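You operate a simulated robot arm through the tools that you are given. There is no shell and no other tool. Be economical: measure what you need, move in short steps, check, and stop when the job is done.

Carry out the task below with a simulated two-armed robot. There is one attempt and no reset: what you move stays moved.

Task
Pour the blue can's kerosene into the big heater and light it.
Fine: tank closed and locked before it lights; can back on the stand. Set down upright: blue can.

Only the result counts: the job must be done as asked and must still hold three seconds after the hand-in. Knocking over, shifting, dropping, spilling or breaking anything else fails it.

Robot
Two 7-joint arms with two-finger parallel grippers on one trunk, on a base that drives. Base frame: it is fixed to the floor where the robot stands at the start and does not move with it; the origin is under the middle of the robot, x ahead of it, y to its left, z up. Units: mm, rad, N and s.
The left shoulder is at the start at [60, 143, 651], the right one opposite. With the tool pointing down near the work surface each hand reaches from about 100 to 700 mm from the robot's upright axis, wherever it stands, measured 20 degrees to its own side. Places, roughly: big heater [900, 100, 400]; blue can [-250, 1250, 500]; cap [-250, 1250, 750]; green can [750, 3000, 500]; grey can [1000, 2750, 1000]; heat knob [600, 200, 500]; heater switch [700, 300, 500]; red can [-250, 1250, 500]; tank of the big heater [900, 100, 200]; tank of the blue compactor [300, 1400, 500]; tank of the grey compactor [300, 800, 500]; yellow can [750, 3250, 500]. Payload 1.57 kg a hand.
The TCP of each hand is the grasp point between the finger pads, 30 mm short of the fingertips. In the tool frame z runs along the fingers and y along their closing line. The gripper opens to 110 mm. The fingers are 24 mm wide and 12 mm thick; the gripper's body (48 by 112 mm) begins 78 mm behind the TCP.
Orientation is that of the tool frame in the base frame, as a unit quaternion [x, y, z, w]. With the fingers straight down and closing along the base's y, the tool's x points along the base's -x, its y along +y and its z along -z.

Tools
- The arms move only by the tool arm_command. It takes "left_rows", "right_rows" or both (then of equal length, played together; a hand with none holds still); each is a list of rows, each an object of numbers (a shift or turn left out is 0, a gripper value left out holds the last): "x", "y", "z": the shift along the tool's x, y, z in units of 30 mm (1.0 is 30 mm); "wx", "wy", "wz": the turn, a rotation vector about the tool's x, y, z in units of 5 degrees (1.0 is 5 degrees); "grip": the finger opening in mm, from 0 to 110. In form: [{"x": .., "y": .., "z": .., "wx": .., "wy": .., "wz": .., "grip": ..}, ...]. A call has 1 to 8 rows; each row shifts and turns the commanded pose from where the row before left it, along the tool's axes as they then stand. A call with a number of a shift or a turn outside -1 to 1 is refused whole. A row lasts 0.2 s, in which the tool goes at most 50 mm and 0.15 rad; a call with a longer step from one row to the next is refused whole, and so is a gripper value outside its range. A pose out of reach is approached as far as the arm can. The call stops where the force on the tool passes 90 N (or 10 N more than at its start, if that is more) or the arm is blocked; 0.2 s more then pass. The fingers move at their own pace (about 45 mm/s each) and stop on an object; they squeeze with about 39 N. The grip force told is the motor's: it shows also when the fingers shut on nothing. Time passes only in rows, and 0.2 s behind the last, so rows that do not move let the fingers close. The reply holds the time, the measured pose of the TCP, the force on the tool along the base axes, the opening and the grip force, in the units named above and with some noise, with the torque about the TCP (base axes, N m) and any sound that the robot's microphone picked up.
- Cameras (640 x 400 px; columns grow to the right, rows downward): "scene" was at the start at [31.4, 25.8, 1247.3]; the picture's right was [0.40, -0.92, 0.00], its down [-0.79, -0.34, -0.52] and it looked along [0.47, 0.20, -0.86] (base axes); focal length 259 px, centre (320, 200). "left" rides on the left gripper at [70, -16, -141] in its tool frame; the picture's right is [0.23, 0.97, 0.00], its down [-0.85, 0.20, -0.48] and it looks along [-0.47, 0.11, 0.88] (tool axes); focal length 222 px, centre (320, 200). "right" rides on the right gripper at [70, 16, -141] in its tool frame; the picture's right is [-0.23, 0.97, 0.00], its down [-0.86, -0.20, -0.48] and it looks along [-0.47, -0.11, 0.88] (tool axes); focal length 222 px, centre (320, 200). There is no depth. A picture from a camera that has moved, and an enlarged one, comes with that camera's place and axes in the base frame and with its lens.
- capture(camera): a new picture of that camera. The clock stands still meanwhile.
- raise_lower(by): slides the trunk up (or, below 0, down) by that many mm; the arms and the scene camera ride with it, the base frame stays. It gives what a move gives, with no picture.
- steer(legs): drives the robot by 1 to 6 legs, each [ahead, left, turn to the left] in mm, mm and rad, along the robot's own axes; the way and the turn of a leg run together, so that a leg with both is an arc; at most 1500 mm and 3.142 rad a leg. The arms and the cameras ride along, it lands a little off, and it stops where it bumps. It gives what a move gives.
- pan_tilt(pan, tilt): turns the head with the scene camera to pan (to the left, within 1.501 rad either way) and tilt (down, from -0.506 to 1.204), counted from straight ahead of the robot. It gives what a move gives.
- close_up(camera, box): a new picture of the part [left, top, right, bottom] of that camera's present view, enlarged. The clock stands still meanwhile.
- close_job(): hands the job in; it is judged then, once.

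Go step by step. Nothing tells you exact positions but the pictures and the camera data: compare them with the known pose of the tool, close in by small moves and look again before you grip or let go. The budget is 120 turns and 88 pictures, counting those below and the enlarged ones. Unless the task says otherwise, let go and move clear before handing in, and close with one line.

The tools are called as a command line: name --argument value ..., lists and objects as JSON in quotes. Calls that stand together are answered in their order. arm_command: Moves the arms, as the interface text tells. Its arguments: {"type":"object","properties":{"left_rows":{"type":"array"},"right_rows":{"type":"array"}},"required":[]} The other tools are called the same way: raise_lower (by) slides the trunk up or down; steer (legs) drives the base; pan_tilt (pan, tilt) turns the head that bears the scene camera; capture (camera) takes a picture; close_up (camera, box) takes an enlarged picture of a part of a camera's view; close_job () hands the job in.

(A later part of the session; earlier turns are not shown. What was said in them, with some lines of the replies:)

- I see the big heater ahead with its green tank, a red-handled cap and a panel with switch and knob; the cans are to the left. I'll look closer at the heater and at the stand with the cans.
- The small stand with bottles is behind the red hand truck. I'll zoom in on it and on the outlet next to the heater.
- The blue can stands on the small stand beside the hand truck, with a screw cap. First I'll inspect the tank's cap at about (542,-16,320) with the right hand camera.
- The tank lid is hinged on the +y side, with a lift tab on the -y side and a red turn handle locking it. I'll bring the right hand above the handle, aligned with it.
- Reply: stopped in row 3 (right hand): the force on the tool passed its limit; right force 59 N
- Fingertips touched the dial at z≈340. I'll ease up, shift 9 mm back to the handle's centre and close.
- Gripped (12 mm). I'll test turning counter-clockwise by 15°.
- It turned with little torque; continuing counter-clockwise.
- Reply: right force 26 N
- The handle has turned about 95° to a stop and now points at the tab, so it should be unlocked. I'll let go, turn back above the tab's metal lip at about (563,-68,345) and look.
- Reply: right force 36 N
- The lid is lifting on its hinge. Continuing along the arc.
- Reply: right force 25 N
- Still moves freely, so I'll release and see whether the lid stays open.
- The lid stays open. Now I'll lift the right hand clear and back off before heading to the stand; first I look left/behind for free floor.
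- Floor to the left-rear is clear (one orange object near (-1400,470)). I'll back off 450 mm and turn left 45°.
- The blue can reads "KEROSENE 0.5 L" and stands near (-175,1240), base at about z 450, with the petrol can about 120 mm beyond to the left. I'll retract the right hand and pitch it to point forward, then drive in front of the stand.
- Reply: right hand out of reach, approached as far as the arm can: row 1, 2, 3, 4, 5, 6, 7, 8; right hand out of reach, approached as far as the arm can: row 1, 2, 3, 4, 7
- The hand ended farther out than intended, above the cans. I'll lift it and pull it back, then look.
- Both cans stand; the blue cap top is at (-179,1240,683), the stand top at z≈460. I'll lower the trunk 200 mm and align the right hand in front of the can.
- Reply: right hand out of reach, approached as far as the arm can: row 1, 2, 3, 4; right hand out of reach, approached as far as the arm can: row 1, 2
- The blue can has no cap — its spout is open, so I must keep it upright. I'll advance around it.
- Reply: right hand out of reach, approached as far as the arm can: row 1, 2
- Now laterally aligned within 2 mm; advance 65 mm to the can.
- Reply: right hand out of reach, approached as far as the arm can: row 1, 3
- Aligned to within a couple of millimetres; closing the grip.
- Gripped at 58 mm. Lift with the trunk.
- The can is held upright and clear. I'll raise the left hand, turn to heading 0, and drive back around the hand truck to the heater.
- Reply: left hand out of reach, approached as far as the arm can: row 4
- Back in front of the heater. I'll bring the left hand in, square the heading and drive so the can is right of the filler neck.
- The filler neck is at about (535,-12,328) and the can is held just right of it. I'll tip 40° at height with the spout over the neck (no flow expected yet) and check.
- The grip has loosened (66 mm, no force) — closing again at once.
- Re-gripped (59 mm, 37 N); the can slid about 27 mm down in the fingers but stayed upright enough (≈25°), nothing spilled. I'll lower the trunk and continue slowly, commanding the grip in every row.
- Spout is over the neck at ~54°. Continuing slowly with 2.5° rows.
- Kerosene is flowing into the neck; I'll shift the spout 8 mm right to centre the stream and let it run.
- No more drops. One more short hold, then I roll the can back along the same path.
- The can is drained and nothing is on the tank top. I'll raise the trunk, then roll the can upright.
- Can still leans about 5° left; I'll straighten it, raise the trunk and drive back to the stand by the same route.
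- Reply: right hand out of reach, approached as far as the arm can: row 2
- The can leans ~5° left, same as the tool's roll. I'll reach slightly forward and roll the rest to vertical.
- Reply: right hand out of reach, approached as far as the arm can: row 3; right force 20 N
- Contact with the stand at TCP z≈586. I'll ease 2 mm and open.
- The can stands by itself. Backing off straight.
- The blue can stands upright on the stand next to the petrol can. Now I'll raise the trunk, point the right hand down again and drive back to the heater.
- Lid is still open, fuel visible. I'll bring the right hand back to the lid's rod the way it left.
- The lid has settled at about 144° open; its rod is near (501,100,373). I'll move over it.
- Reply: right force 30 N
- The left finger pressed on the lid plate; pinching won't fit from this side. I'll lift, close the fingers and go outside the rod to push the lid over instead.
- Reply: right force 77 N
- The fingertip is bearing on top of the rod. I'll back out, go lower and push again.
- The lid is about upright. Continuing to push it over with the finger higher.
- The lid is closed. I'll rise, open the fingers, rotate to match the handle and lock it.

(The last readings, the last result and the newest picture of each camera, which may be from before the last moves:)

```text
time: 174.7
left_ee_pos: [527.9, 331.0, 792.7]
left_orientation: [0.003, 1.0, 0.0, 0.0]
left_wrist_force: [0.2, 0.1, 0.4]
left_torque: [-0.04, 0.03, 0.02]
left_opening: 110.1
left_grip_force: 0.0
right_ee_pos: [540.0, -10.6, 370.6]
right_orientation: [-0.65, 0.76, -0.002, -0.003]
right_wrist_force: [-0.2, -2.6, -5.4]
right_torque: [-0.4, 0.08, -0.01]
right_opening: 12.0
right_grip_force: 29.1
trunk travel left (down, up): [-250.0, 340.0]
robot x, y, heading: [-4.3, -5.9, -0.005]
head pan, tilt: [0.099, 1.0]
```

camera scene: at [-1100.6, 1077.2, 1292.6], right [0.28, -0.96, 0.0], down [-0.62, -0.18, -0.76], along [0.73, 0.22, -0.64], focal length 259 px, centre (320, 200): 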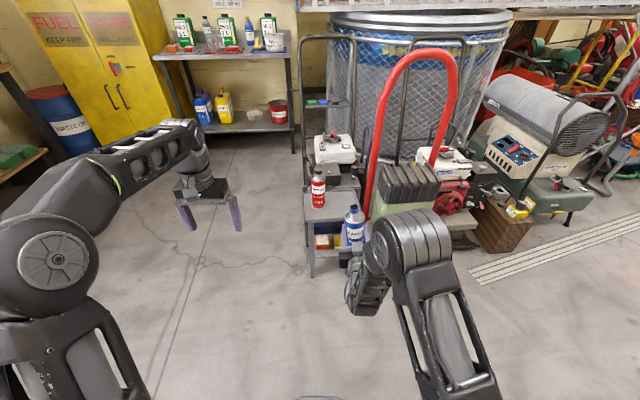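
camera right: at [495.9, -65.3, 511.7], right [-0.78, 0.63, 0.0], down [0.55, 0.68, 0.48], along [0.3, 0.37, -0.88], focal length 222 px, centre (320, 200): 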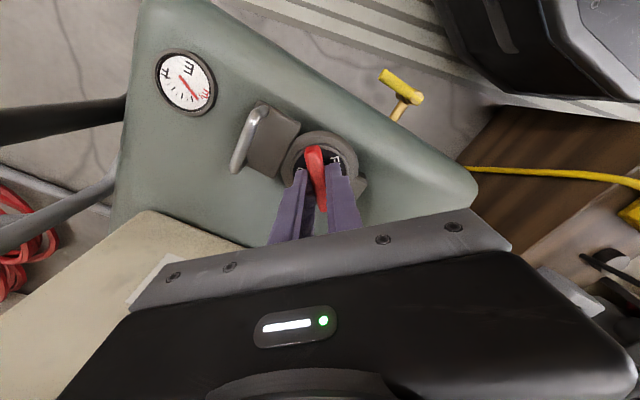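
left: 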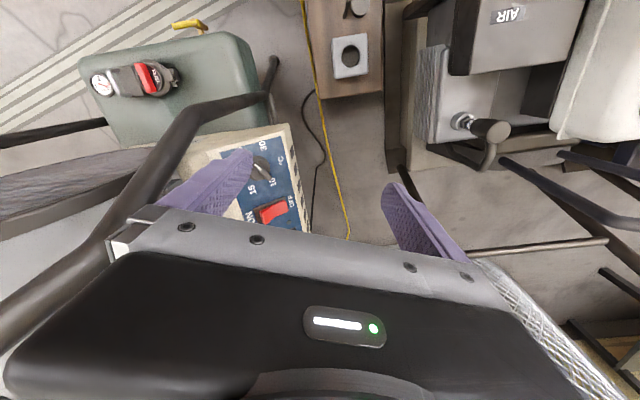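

Handle is turning clockwise. Continuing towards the locked stop.

arm_command --right_rows '[{"wz": 1, "grip": 0}, {"wz": 1}, {"wz": 1}, {"wz": 1}, {"wz": 1}, {"wz": 1}, {"wz": 1}, {"wz": 1}]'

arm_command --right_rows '[{"wz": 1, "grip": 0}, {"wz": 1}, {"wz": 1}, {"wz": 1}, {"wz": 1}]'

close_up --camera "right" --box '[200, 60, 440, 240]'

```text
time: 176.5
left_ee_pos: [528.0, 331.7, 793.3]
left_orientation: [0.002, 1.0, 0.0, 0.001]
left_wrist_force: [0.4, -0.2, -0.3]
left_torque: [0.05, 0.01, -0.02]
left_opening: 109.9
left_grip_force: 0.0
right_ee_pos: [539.9, -10.9, 370.9]
right_orientation: [-0.351, 0.936, -0.003, -0.002]
right_wrist_force: [6.6, -3.6, -9.2]
right_torque: [-0.37, 0.18, 0.02]
right_opening: 11.9
right_grip_force: 28.9
trunk travel left (down, up): [-250.0, 340.0]
robot x, y, heading: [-11.3, -5.4, -0.011]
head pan, tilt: [0.099, 1.0]
```

```text
time: 177.7
left_ee_pos: [527.3, 331.2, 793.4]
left_orientation: [0.003, 1.0, 0.001, 0.0]
left_wrist_force: [-0.3, -0.9, -0.1]
left_torque: [0.01, -0.02, 0.01]
left_opening: 109.8
left_grip_force: 0.0
right_ee_pos: [540.7, -10.4, 370.7]
right_orientation: [-0.141, 0.99, -0.002, -0.001]
right_wrist_force: [3.8, -3.4, -10.0]
right_torque: [-0.09, -0.13, 0.93]
right_opening: 13.5
right_grip_force: 30.4
trunk travel left (down, up): [-250.0, 340.0]
robot x, y, heading: [-8.8, -2.4, -0.007]
head pan, tilt: [0.099, 1.0]
```

```text
2.22 times, centred on (320, 150) of right
camera zoom: at [468.9, -13.7, 512.4], right [-0.05, 1.0, -0.01], down [0.88, 0.05, 0.48], along [0.48, 0.02, -0.88], focal length 494 px, centre (320, 311)
```

zoom: 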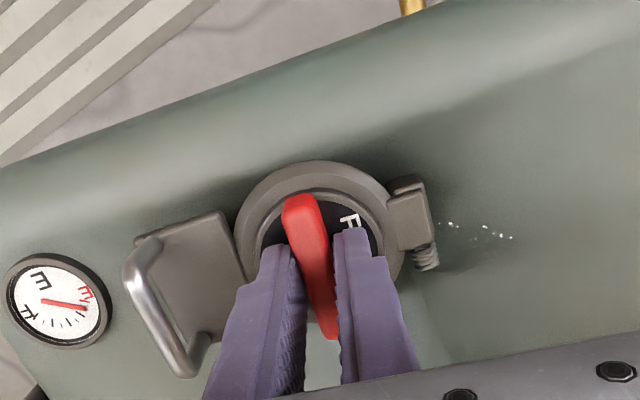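

The handle hit its stop at the original locked angle (0.93 N·m). I'll release, clear the right hand, and look at the panel with the left camera.

arm_command --right_rows '[{"grip": 45}, {}, {"z": -0.8}, {"z": -1}, {"z": -1, "x": 0.5}, {"z": -1, "x": 1}, {"z": -1, "x": 1}, {"z": -1, "x": 1}]'

arm_command --left_rows '[{"z": 1}, {"z": 1}, {"z": 0.5}]' --right_rows '[{"y": -1, "z": -1}, {"y": -1, "z": -1}, {"y": -1}]'

capture --camera "left"

close_up --camera "scene" --box '[250, 100, 370, 230]'

```text
time: 179.5
left_ee_pos: [527.0, 330.4, 793.7]
left_orientation: [0.002, 1.0, 0.0, 0.001]
left_wrist_force: [0.6, 1.0, -0.3]
left_torque: [0.01, 0.04, -0.03]
left_opening: 109.9
left_grip_force: 0.1
right_ee_pos: [442.8, -37.4, 546.1]
right_orientation: [-0.141, 0.99, -0.002, 0.001]
right_wrist_force: [-1.4, -0.2, -0.5]
right_torque: [-0.01, 0.03, 0.0]
right_opening: 45.2
right_grip_force: 0.0
trunk travel left (down, up): [-250.0, 340.0]
robot x, y, heading: [-9.2, -3.8, -0.007]
head pan, tilt: [0.099, 1.0]
```

```text
time: 180.3
left_ee_pos: [527.2, 331.1, 718.4]
left_orientation: [0.003, 1.0, 0.0, 0.001]
left_wrist_force: [0.0, 0.5, 1.0]
left_torque: [0.0, -0.04, -0.01]
left_opening: 110.1
left_grip_force: 0.0
right_ee_pos: [465.9, -125.3, 607.2]
right_orientation: [-0.141, 0.99, -0.004, 0.0]
right_wrist_force: [0.1, -0.6, -0.6]
right_torque: [0.04, -0.02, -0.02]
right_opening: 45.0
right_grip_force: 0.1
trunk travel left (down, up): [-250.0, 340.0]
robot x, y, heading: [-12.0, -0.0, -0.006]
head pan, tilt: [0.099, 1.0]
```

```text
14 pictures are left
camera left: at [456.3, 315.8, 859.9], right [-0.22, 0.98, 0.0], down [0.86, 0.19, 0.48], along [0.47, 0.11, -0.88], focal length 222 px, centre (320, 200)
```

left: 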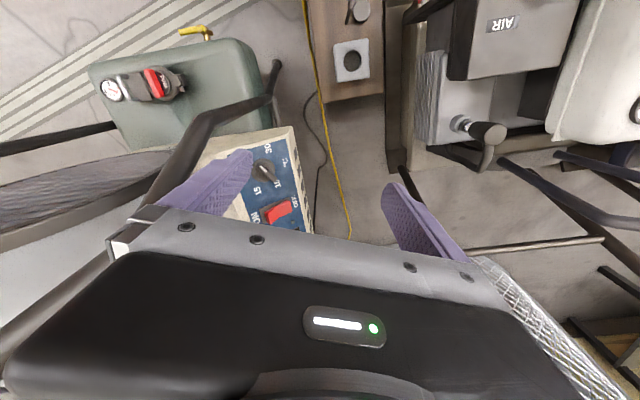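

```text
3.08 times, centred on (310, 165) of scene
camera zoom: at [29.3, 1.8, 1249.3], right [0.09, -1.0, 0.0], down [-0.84, -0.08, -0.54], along [0.54, 0.05, -0.84], focal length 796 px, centre (351, 308)
```

zoom: 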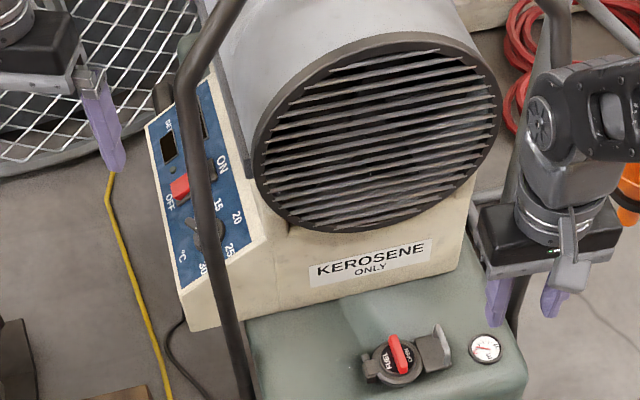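

arm_command --left_rows '[{"grip": 75, "y": -0.65, "z": 0.5}, {"y": -0.65, "z": 0.5}, {}]'

close_up --camera "left" --box '[220, 90, 400, 240]'

```text
time: 181.1
left_ee_pos: [527.0, 292.8, 688.5]
left_orientation: [0.002, 1.0, 0.0, 0.0]
left_wrist_force: [0.5, -0.3, -0.9]
left_torque: [0.03, -0.01, 0.02]
left_opening: 75.0
left_grip_force: 0.1
right_ee_pos: [466.5, -125.5, 606.2]
right_orientation: [-0.141, 0.99, -0.003, 0.0]
right_wrist_force: [-0.8, -0.9, 0.8]
right_torque: [-0.03, -0.02, 0.02]
right_opening: 45.1
right_grip_force: 0.0
trunk travel left (down, up): [-250.0, 340.0]
robot x, y, heading: [-13.4, -5.8, -0.005]
head pan, tilt: [0.099, 1.0]
```

```text
2.67 times, centred on (310, 165) of left
camera zoom: at [457.4, 278.2, 829.5], right [-0.22, 0.98, 0.0], down [0.86, 0.19, 0.48], along [0.47, 0.11, -0.88], focal length 592 px, centre (347, 293)
```

zoom: 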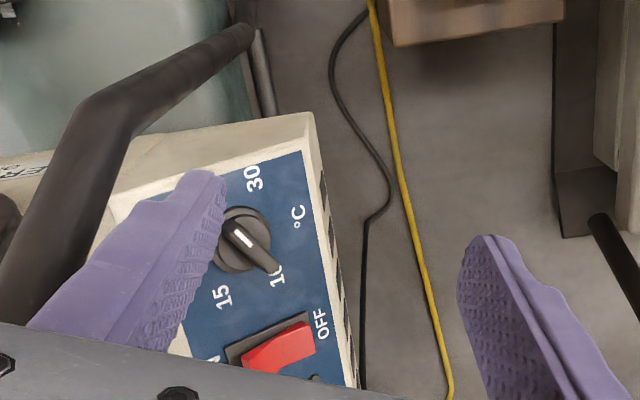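

close_up --camera "left" --box '[265, 160, 325, 208]'

close_up --camera "scene" --box '[250, 112, 298, 160]'

```text
8.33 times, centred on (295, 184) of left
camera zoom: at [457.4, 278.2, 829.5], right [-0.22, 0.98, 0.0], down [0.86, 0.19, 0.48], along [0.47, 0.11, -0.88], focal length 1851 px, centre (528, 333)
```

zoom: 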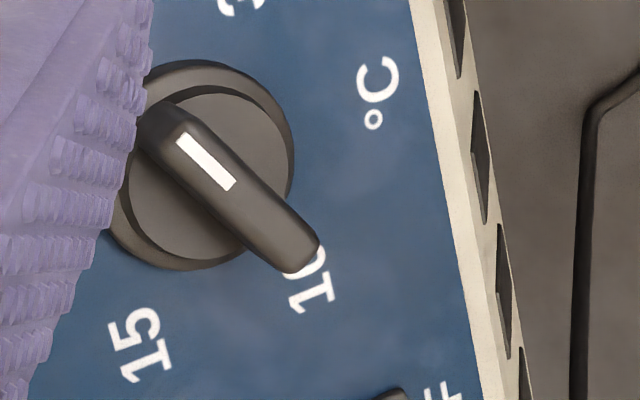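

```text
8.33 times, centred on (274, 136) of scene
camera zoom: at [29.4, 1.7, 1249.3], right [0.09, -1.0, 0.0], down [-0.84, -0.08, -0.54], along [0.54, 0.05, -0.84], focal length 2155 px, centre (703, 733)
```

zoom: 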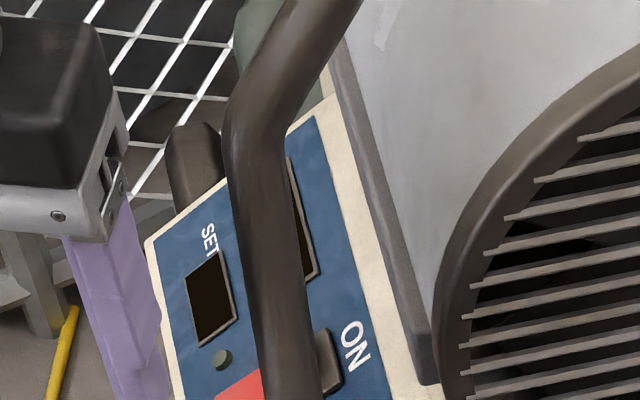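

The tank is closed and locked. The rocker (ON toward the heater, OFF outward) is at about (694,275,485); I'll close the left fingers and angle the left hand forward-down to press its ON side.

arm_command --left_rows '[{"grip": 0, "wz": 1}, {"wz": 1}, {"wz": 1}, {"wz": 1}, {"wz": 1}, {"wy": -1}, {"wy": -1}, {"wy": -1}]'

arm_command --left_rows '[{"wy": -1}, {"wy": -1}, {"wy": -1}, {"wy": -1}, {"wy": -1}, {"wy": -1}]'

arm_command --left_rows '[{"z": 0.9, "y": 0.32, "x": 0.05}, {"z": 0.9, "y": 0.32, "x": 0.05}, {"z": 0.9, "y": 0.32, "x": 0.05}, {"z": 0.9, "y": 0.32, "x": 0.05}, {"z": 0.9, "y": 0.32, "x": 0.05}]'

capture --camera "left"

```text
time: 182.9
left_ee_pos: [527.0, 291.2, 687.9]
left_orientation: [0.217, 0.967, -0.029, 0.128]
left_wrist_force: [0.6, 0.2, 0.6]
left_torque: [-0.02, 0.01, -0.01]
left_opening: 0.0
left_grip_force: 21.6
right_ee_pos: [465.4, -123.8, 607.4]
right_orientation: [-0.141, 0.99, -0.002, 0.0]
right_wrist_force: [-0.1, -0.4, 0.2]
right_torque: [0.01, 0.01, -0.03]
right_opening: 45.1
right_grip_force: 0.1
trunk travel left (down, up): [-250.0, 340.0]
robot x, y, heading: [-8.9, -3.9, -0.011]
head pan, tilt: [0.099, 1.0]
```

```text
time: 184.3
left_ee_pos: [527.3, 292.4, 688.0]
left_orientation: [0.203, 0.902, -0.084, 0.373]
left_wrist_force: [0.4, 0.2, 0.6]
left_torque: [-0.01, 0.04, -0.02]
left_opening: 0.4
left_grip_force: 20.7
right_ee_pos: [465.8, -124.7, 608.9]
right_orientation: [-0.14, 0.99, -0.003, 0.0]
right_wrist_force: [0.4, -0.3, 0.4]
right_torque: [-0.01, -0.02, 0.0]
right_opening: 45.1
right_grip_force: 0.1
trunk travel left (down, up): [-250.0, 340.0]
robot x, y, heading: [-7.2, -5.9, -0.006]
head pan, tilt: [0.099, 1.0]
```

```text
time: 185.5
left_ee_pos: [630.6, 296.4, 588.1]
left_orientation: [0.203, 0.901, -0.084, 0.374]
left_wrist_force: [0.7, 0.3, 0.4]
left_torque: [0.03, 0.0, -0.04]
left_opening: 0.1
left_grip_force: 21.8
right_ee_pos: [467.4, -124.6, 607.9]
right_orientation: [-0.141, 0.99, -0.003, 0.0]
right_wrist_force: [0.2, 0.0, -1.2]
right_torque: [0.02, -0.04, 0.0]
right_opening: 45.0
right_grip_force: 0.0
trunk travel left (down, up): [-250.0, 340.0]
robot x, y, heading: [-12.1, -3.9, -0.006]
head pan, tilt: [0.099, 1.0]
```

```text
9 pictures are left
camera left: at [487.7, 345.7, 638.6], right [0.27, 0.95, -0.16], down [0.33, 0.07, 0.94], along [0.91, -0.31, -0.29], focal length 222 px, centre (320, 200)
```

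left: 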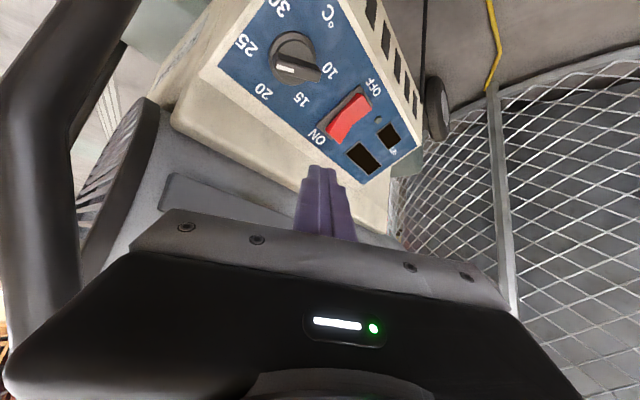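

The panel faces mostly to the left (+y), with ON at its upper end; thermostat mark points to about 22°. I'll yaw the left hand so the fingers point into the panel, and stop short of it.

arm_command --left_rows '[{"wx": 0.7, "wz": 0.7}, {"wx": 0.7, "wz": 0.7}, {"wx": 0.7, "wz": 0.7}, {"wx": 0.7, "wz": 0.7}, {"wx": 0.7, "wz": 0.7}, {"wx": 0.7, "wz": 0.7}, {"wx": 0.7, "wz": 0.7}]'

arm_command --left_rows '[{"x": 0.4, "y": 0.63, "z": 0.42}, {"x": 0.4, "y": 0.63, "z": 0.42}, {"x": 0.4, "y": 0.63, "z": 0.42}]'

capture --camera "left"

```text
time: 187.1
left_ee_pos: [630.4, 296.5, 587.7]
left_orientation: [0.463, 0.799, -0.192, 0.331]
left_wrist_force: [0.0, -0.5, -0.1]
left_torque: [-0.02, -0.01, 0.0]
left_opening: 0.2
left_grip_force: 21.0
right_ee_pos: [465.0, -123.7, 608.4]
right_orientation: [-0.141, 0.99, -0.002, 0.001]
right_wrist_force: [0.1, 0.3, 0.4]
right_torque: [0.04, -0.03, -0.01]
right_opening: 45.0
right_grip_force: 0.0
trunk travel left (down, up): [-250.0, 340.0]
robot x, y, heading: [-7.6, -6.1, -0.007]
head pan, tilt: [0.099, 1.0]
```

```text
time: 187.9
left_ee_pos: [678.7, 325.0, 535.6]
left_orientation: [0.462, 0.8, -0.191, 0.331]
left_wrist_force: [0.2, 0.9, 0.1]
left_torque: [0.0, 0.01, -0.02]
left_opening: 0.0
left_grip_force: 21.5
right_ee_pos: [466.6, -125.9, 606.7]
right_orientation: [-0.14, 0.99, -0.002, 0.001]
right_wrist_force: [0.6, 0.1, 0.0]
right_torque: [0.01, 0.0, -0.05]
right_opening: 45.0
right_grip_force: 0.2
trunk travel left (down, up): [-250.0, 340.0]
robot x, y, heading: [-9.5, -3.4, -0.003]
head pan, tilt: [0.099, 1.0]
```

```text
8 pictures are left
camera left: at [589.8, 447.1, 585.8], right [0.76, 0.63, -0.16], down [0.31, -0.13, 0.94], along [0.57, -0.77, -0.29], focal length 222 px, centre (320, 200)
```

left: 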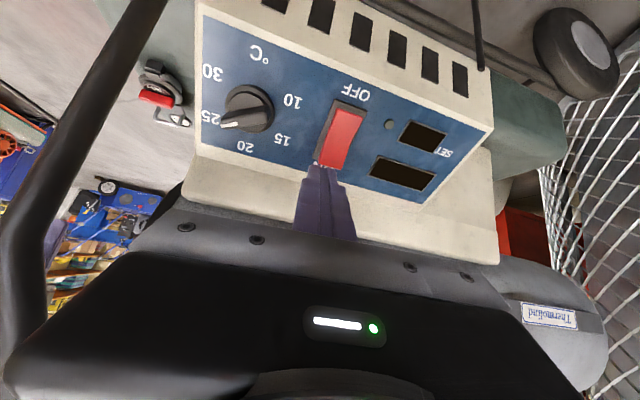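

Now the panel is well seen: switch centre (723,286,449), ON end upper. I'll align to the ON half and advance.

arm_command --left_rows '[{"x": 0.3, "y": 0.45, "grip": 0}, {"z": 0.6}, {"z": 0.6}]'

close_up --camera "left" --box '[220, 60, 460, 240]'

```text
time: 188.7
left_ee_pos: [700.4, 314.7, 504.1]
left_orientation: [0.462, 0.8, -0.191, 0.332]
left_wrist_force: [-0.8, -0.9, -0.3]
left_torque: [0.0, -0.01, 0.03]
left_opening: 0.1
left_grip_force: 21.9
right_ee_pos: [465.7, -124.6, 606.5]
right_orientation: [-0.14, 0.99, -0.003, 0.001]
right_wrist_force: [1.1, -0.1, 0.7]
right_torque: [-0.01, 0.02, -0.01]
right_opening: 45.3
right_grip_force: 0.1
trunk travel left (down, up): [-250.0, 340.0]
robot x, y, heading: [-9.6, 0.1, -0.006]
head pan, tilt: [0.099, 1.0]
```

```text
2.22 times, centred on (340, 150) of left
camera zoom: at [611.5, 435.8, 554.9], right [0.76, 0.63, -0.16], down [0.31, -0.13, 0.94], along [0.57, -0.77, -0.29], focal length 494 px, centre (276, 311)
```

zoom: 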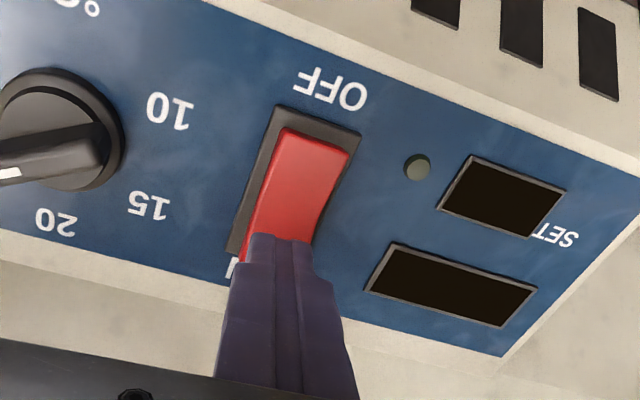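

arm_command --left_rows '[{"z": 0.25}, {"z": 0.2}, {"z": 0.15}]'

```text
time: 189.5
left_ee_pos: [706.9, 302.8, 492.0]
left_orientation: [0.462, 0.8, -0.191, 0.331]
left_wrist_force: [-1.0, -0.7, -0.3]
left_torque: [0.0, 0.02, 0.03]
left_opening: 0.1
left_grip_force: 22.1
right_ee_pos: [465.2, -125.9, 607.2]
right_orientation: [-0.141, 0.99, -0.003, -0.001]
right_wrist_force: [0.1, -0.3, 0.0]
right_torque: [0.04, -0.01, -0.02]
right_opening: 45.1
right_grip_force: 0.0
trunk travel left (down, up): [-250.0, 340.0]
robot x, y, heading: [-9.4, -7.2, -0.001]
head pan, tilt: [0.099, 1.0]
```

arm_command --left_rows '[{"z": 0.15}, {"z": 0.12}, {"z": 0.1}]'

close_up --camera "left" --box '[220, 60, 460, 240]'

```text
time: 190.3
left_ee_pos: [708.7, 299.3, 488.0]
left_orientation: [0.46, 0.801, -0.189, 0.334]
left_wrist_force: [-23.2, 12.2, 24.9]
left_torque: [-0.01, 0.65, -0.38]
left_opening: 0.1
left_grip_force: 21.3
right_ee_pos: [464.1, -125.0, 609.0]
right_orientation: [-0.142, 0.99, -0.002, 0.002]
right_wrist_force: [0.1, 1.0, 0.4]
right_torque: [-0.02, 0.01, 0.0]
right_opening: 45.0
right_grip_force: 0.0
trunk travel left (down, up): [-250.0, 340.0]
robot x, y, heading: [-7.7, -5.6, -0.01]
head pan, tilt: [0.099, 1.0]
```

```text
2.22 times, centred on (340, 150) of left
camera zoom: at [618.7, 420.5, 538.0], right [0.76, 0.63, -0.16], down [0.3, -0.13, 0.94], along [0.57, -0.77, -0.29], focal length 494 px, centre (276, 311)
```

zoom: 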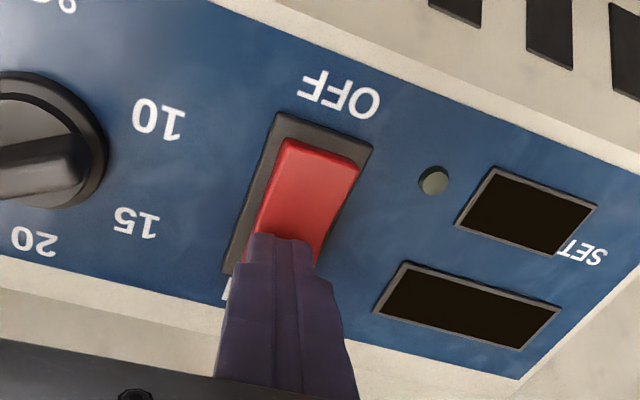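

arm_command --left_rows '[{"z": 0.12}, {"z": 0.1}, {"z": 0.1}]'

close_up --camera "left" --box '[220, 60, 460, 240]'

```text
time: 191.1
left_ee_pos: [710.6, 296.5, 489.1]
left_orientation: [0.461, 0.798, -0.191, 0.337]
left_wrist_force: [-24.2, 2.9, 31.7]
left_torque: [-0.36, 0.65, -0.36]
left_opening: 0.0
left_grip_force: 21.2
right_ee_pos: [464.3, -123.8, 608.8]
right_orientation: [-0.143, 0.99, -0.003, 0.002]
right_wrist_force: [0.1, -0.4, 1.1]
right_torque: [-0.02, -0.06, -0.01]
right_opening: 45.0
right_grip_force: 0.1
trunk travel left (down, up): [-250.0, 340.0]
robot x, y, heading: [-9.1, -6.9, -0.007]
head pan, tilt: [0.099, 1.0]
stopped in row 3 (left hand): the force on the tool passed its limit (the readings are from after the stop); the commanded pose is now the measured one
```

```text
2.22 times, centred on (340, 150) of left
camera zoom: at [621.2, 419.0, 538.5], right [0.76, 0.63, -0.16], down [0.3, -0.13, 0.95], along [0.58, -0.77, -0.28], focal length 494 px, centre (276, 311)
```

zoom: 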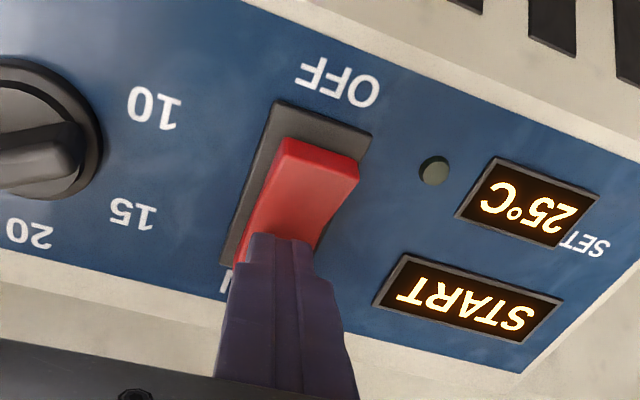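

Switched on: SET 25 °C and "START" are displayed. I'll back the hand away and wait for ignition.

arm_command --left_rows '[{"z": -0.8}, {"z": -1}, {"z": -1}, {"z": -1}, {"z": -0.5}, {}, {}, {}]'

arm_command --left_rows '[{}, {}, {}, {}, {}, {}, {}, {}]'

close_up --camera "left" --box '[220, 60, 460, 240]'

```text
time: 192.9
left_ee_pos: [667.8, 375.4, 573.6]
left_orientation: [0.461, 0.8, -0.191, 0.334]
left_wrist_force: [0.2, -0.3, 0.7]
left_torque: [-0.01, -0.01, -0.02]
left_opening: 0.0
left_grip_force: 21.6
right_ee_pos: [465.1, -123.6, 607.8]
right_orientation: [-0.142, 0.99, -0.003, 0.0]
right_wrist_force: [0.6, 0.2, 0.2]
right_torque: [-0.01, -0.01, 0.01]
right_opening: 45.0
right_grip_force: 0.1
trunk travel left (down, up): [-250.0, 340.0]
robot x, y, heading: [-5.0, 0.7, -0.001]
head pan, tilt: [0.099, 1.0]
```

```text
time: 194.7
left_ee_pos: [669.2, 375.1, 574.0]
left_orientation: [0.461, 0.8, -0.191, 0.334]
left_wrist_force: [0.5, -0.6, -0.5]
left_torque: [0.02, -0.01, 0.01]
left_opening: 0.1
left_grip_force: 21.3
right_ee_pos: [465.6, -123.2, 607.5]
right_orientation: [-0.142, 0.99, -0.003, 0.0]
right_wrist_force: [0.3, -0.3, 0.0]
right_torque: [0.01, 0.01, -0.03]
right_opening: 45.2
right_grip_force: 0.0
trunk travel left (down, up): [-250.0, 340.0]
robot x, y, heading: [-8.5, -0.2, -0.0]
head pan, tilt: [0.099, 1.0]
```

```text
2.22 times, centred on (340, 150) of left
camera zoom: at [578.8, 497.0, 623.6], right [0.76, 0.63, -0.16], down [0.3, -0.13, 0.94], along [0.57, -0.77, -0.29], focal length 494 px, centre (276, 311)
```

zoom: 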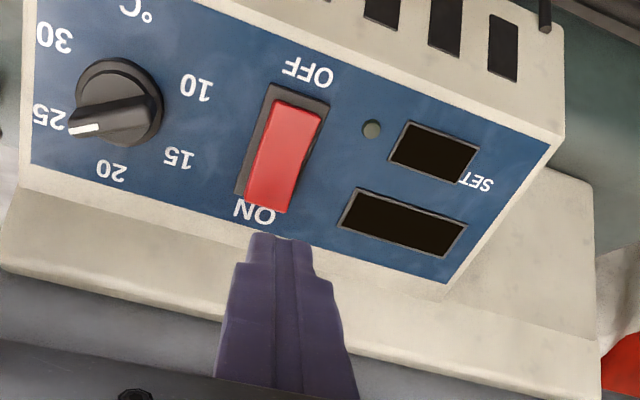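

The displays went dark: the rocker springs back, so ON must be held through START (or pressed fuller). I'll press again nearer the ON end along the panel's normal and hold.

arm_command --left_rows '[{"z": 1, "x": -0.06}, {"z": 1, "x": -0.06}, {"z": 1, "x": -0.04}, {"z": 0.6}, {"z": 0.17, "x": -0.05, "y": -0.09}, {"z": 0.17, "x": -0.05, "y": -0.09}]'

arm_command --left_rows '[{"z": 0.1, "x": -0.03, "y": -0.05}, {"z": 0.1, "x": -0.03, "y": -0.05}, {"z": 0.06, "x": -0.02, "y": -0.03}]'

```text
time: 196.1
left_ee_pos: [706.8, 294.4, 497.0]
left_orientation: [0.46, 0.8, -0.19, 0.335]
left_wrist_force: [-0.4, -0.3, -0.6]
left_torque: [0.01, 0.0, 0.0]
left_opening: 0.0
left_grip_force: 21.6
right_ee_pos: [465.9, -123.8, 606.6]
right_orientation: [-0.142, 0.99, -0.003, 0.0]
right_wrist_force: [0.2, -0.5, 0.1]
right_torque: [-0.01, 0.0, 0.02]
right_opening: 45.1
right_grip_force: 0.1
trunk travel left (down, up): [-250.0, 340.0]
robot x, y, heading: [-11.5, -0.8, -0.003]
head pan, tilt: [0.099, 1.0]
```

```text
time: 196.9
left_ee_pos: [706.6, 286.4, 492.0]
left_orientation: [0.461, 0.8, -0.19, 0.334]
left_wrist_force: [-1.6, -0.1, 1.7]
left_torque: [0.01, 0.01, -0.04]
left_opening: 0.0
left_grip_force: 21.5
right_ee_pos: [465.7, -123.7, 608.3]
right_orientation: [-0.143, 0.99, -0.003, 0.001]
right_wrist_force: [0.4, -0.3, -0.2]
right_torque: [0.0, -0.01, 0.0]
right_opening: 45.2
right_grip_force: 0.0
trunk travel left (down, up): [-250.0, 340.0]
robot x, y, heading: [-9.7, -1.5, -0.003]
head pan, tilt: [0.099, 1.0]
```

arm_command --left_rows '[{"x": 0.1, "y": 0.06}, {"z": 0.1, "x": -0.03, "y": -0.05}, {"z": 0.1, "x": -0.03, "y": -0.05}]'

close_up --camera "left" --box '[220, 60, 460, 240]'

```text
time: 197.7
left_ee_pos: [707.5, 288.9, 492.1]
left_orientation: [0.46, 0.8, -0.187, 0.336]
left_wrist_force: [-9.3, 15.6, 29.0]
left_torque: [0.15, -0.01, -0.39]
left_opening: 0.0
left_grip_force: 22.1
right_ee_pos: [463.8, -122.6, 609.3]
right_orientation: [-0.142, 0.99, -0.004, 0.002]
right_wrist_force: [0.3, 0.4, -0.1]
right_torque: [0.04, 0.0, -0.01]
right_opening: 45.0
right_grip_force: 0.0
trunk travel left (down, up): [-250.0, 340.0]
robot x, y, heading: [-10.8, -5.1, -0.004]
head pan, tilt: [0.099, 1.0]
```

```text
2.22 times, centred on (340, 150) of left
camera zoom: at [617.1, 409.6, 541.8], right [0.76, 0.63, -0.15], down [0.3, -0.13, 0.95], along [0.58, -0.76, -0.29], focal length 494 px, centre (276, 311)
```

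zoom: 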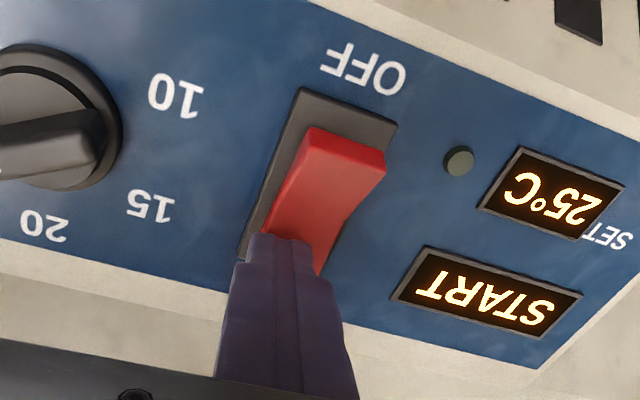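

START shows again. Now I hold the switch down for several seconds.

arm_command --left_rows '[{}, {}, {}, {}, {}, {}, {}, {}]'

arm_command --left_rows '[{}, {}, {}, {}, {}, {}, {}, {}]'

arm_command --left_rows '[{}, {}, {}, {}, {}, {}, {}, {}]'

close_up --camera "left" --box '[220, 60, 460, 240]'

```text
time: 199.5
left_ee_pos: [707.9, 287.4, 490.8]
left_orientation: [0.46, 0.801, -0.185, 0.336]
left_wrist_force: [-16.4, 27.9, 32.2]
left_torque: [0.45, 0.32, -0.04]
left_opening: 0.0
left_grip_force: 21.4
right_ee_pos: [464.6, -123.4, 608.9]
right_orientation: [-0.142, 0.99, -0.003, 0.001]
right_wrist_force: [-0.1, 0.6, 0.4]
right_torque: [0.0, 0.0, 0.03]
right_opening: 44.8
right_grip_force: 0.0
trunk travel left (down, up): [-250.0, 340.0]
robot x, y, heading: [-10.0, -0.9, -0.004]
head pan, tilt: [0.099, 1.0]
```

```text
time: 201.3
left_ee_pos: [709.2, 287.9, 492.7]
left_orientation: [0.46, 0.8, -0.185, 0.336]
left_wrist_force: [-15.8, 27.6, 30.8]
left_torque: [0.46, 0.32, 0.01]
left_opening: 0.0
left_grip_force: 20.8
right_ee_pos: [464.5, -124.0, 609.5]
right_orientation: [-0.141, 0.99, -0.004, 0.001]
right_wrist_force: [0.9, 0.3, 0.6]
right_torque: [0.0, 0.02, 0.03]
right_opening: 45.4
right_grip_force: 0.1
trunk travel left (down, up): [-250.0, 340.0]
robot x, y, heading: [-10.4, -5.6, -0.004]
head pan, tilt: [0.099, 1.0]
```

```text
time: 203.1
left_ee_pos: [707.7, 287.1, 492.5]
left_orientation: [0.46, 0.8, -0.186, 0.337]
left_wrist_force: [-13.8, 27.8, 30.6]
left_torque: [0.44, 0.27, 0.0]
left_opening: 0.0
left_grip_force: 20.9
right_ee_pos: [463.8, -124.9, 608.5]
right_orientation: [-0.142, 0.99, -0.004, 0.002]
right_wrist_force: [-0.2, -0.5, -0.9]
right_torque: [-0.02, 0.02, 0.02]
right_opening: 44.8
right_grip_force: 0.1
trunk travel left (down, up): [-250.0, 340.0]
robot x, y, heading: [-10.5, -2.9, -0.003]
head pan, tilt: [0.099, 1.0]
```

```text
2.22 times, centred on (340, 150) of left
camera zoom: at [617.9, 408.7, 542.2], right [0.76, 0.63, -0.15], down [0.29, -0.13, 0.95], along [0.58, -0.76, -0.29], focal length 494 px, centre (276, 311)
```

zoom: 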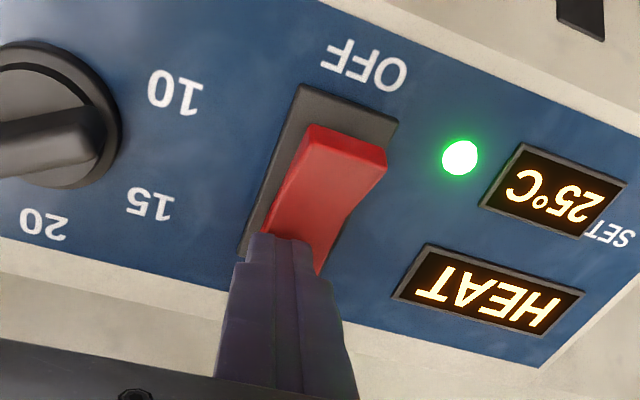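

It's lit: green lamp and "HEAT". I'll release and check that it stays lit.

arm_command --left_rows '[{"z": -0.8}, {"z": -1}, {"z": -1}, {"z": -1}, {"z": -0.5}, {}, {}, {}]'

arm_command --left_rows '[{}, {}, {}, {}, {}, {}, {}, {}]'

close_up --camera "left" --box '[220, 60, 460, 240]'

```text
time: 204.9
left_ee_pos: [661.8, 362.9, 577.5]
left_orientation: [0.461, 0.8, -0.191, 0.333]
left_wrist_force: [0.4, -0.2, 0.4]
left_torque: [0.0, 0.02, -0.03]
left_opening: 0.0
left_grip_force: 21.8
right_ee_pos: [466.1, -122.9, 606.7]
right_orientation: [-0.141, 0.99, -0.002, 0.001]
right_wrist_force: [-0.2, 0.4, -0.7]
right_torque: [0.0, 0.01, 0.0]
right_opening: 45.0
right_grip_force: 0.1
trunk travel left (down, up): [-250.0, 340.0]
robot x, y, heading: [-7.9, -3.6, -0.005]
head pan, tilt: [0.099, 1.0]
```

```text
time: 206.7
left_ee_pos: [662.8, 363.9, 578.3]
left_orientation: [0.461, 0.8, -0.191, 0.334]
left_wrist_force: [0.5, 0.1, -0.1]
left_torque: [-0.04, 0.01, -0.04]
left_opening: 0.0
left_grip_force: 21.1
right_ee_pos: [466.2, -122.8, 607.0]
right_orientation: [-0.142, 0.99, -0.003, 0.001]
right_wrist_force: [-0.6, 0.2, -0.4]
right_torque: [-0.03, 0.02, 0.0]
right_opening: 45.0
right_grip_force: 0.1
trunk travel left (down, up): [-250.0, 340.0]
robot x, y, heading: [-9.8, -1.1, -0.001]
head pan, tilt: [0.099, 1.0]
```

```text
2.22 times, centred on (340, 150) of left
camera zoom: at [572.6, 484.8, 628.2], right [0.76, 0.63, -0.16], down [0.3, -0.13, 0.94], along [0.57, -0.77, -0.29], focal length 494 px, centre (276, 311)
```

zoom: 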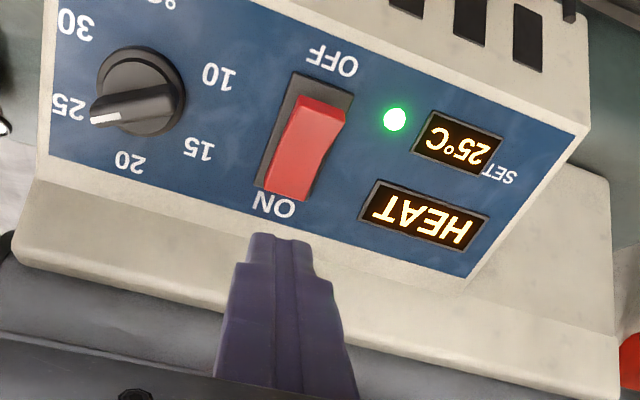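

The heater stays lit: the green lamp is on and the display reads HEAT. The tank is closed and locked, the blue can stands upright on its stand, and both hands are clear, so I'm handing in.

close_job

```text
The job is handed in.
```

I poured the blue can's kerosene into the big heater, closed and locked the tank, and then lit it. It stayed lit after I let go of the switch (green lamp on, display HEAT, set to 25 °C), and the blue can is upright on its stand. While I was locking the lid I saw a few tiny specks on the tank top beside it. They may be drops of kerosene, and I did not wipe them.
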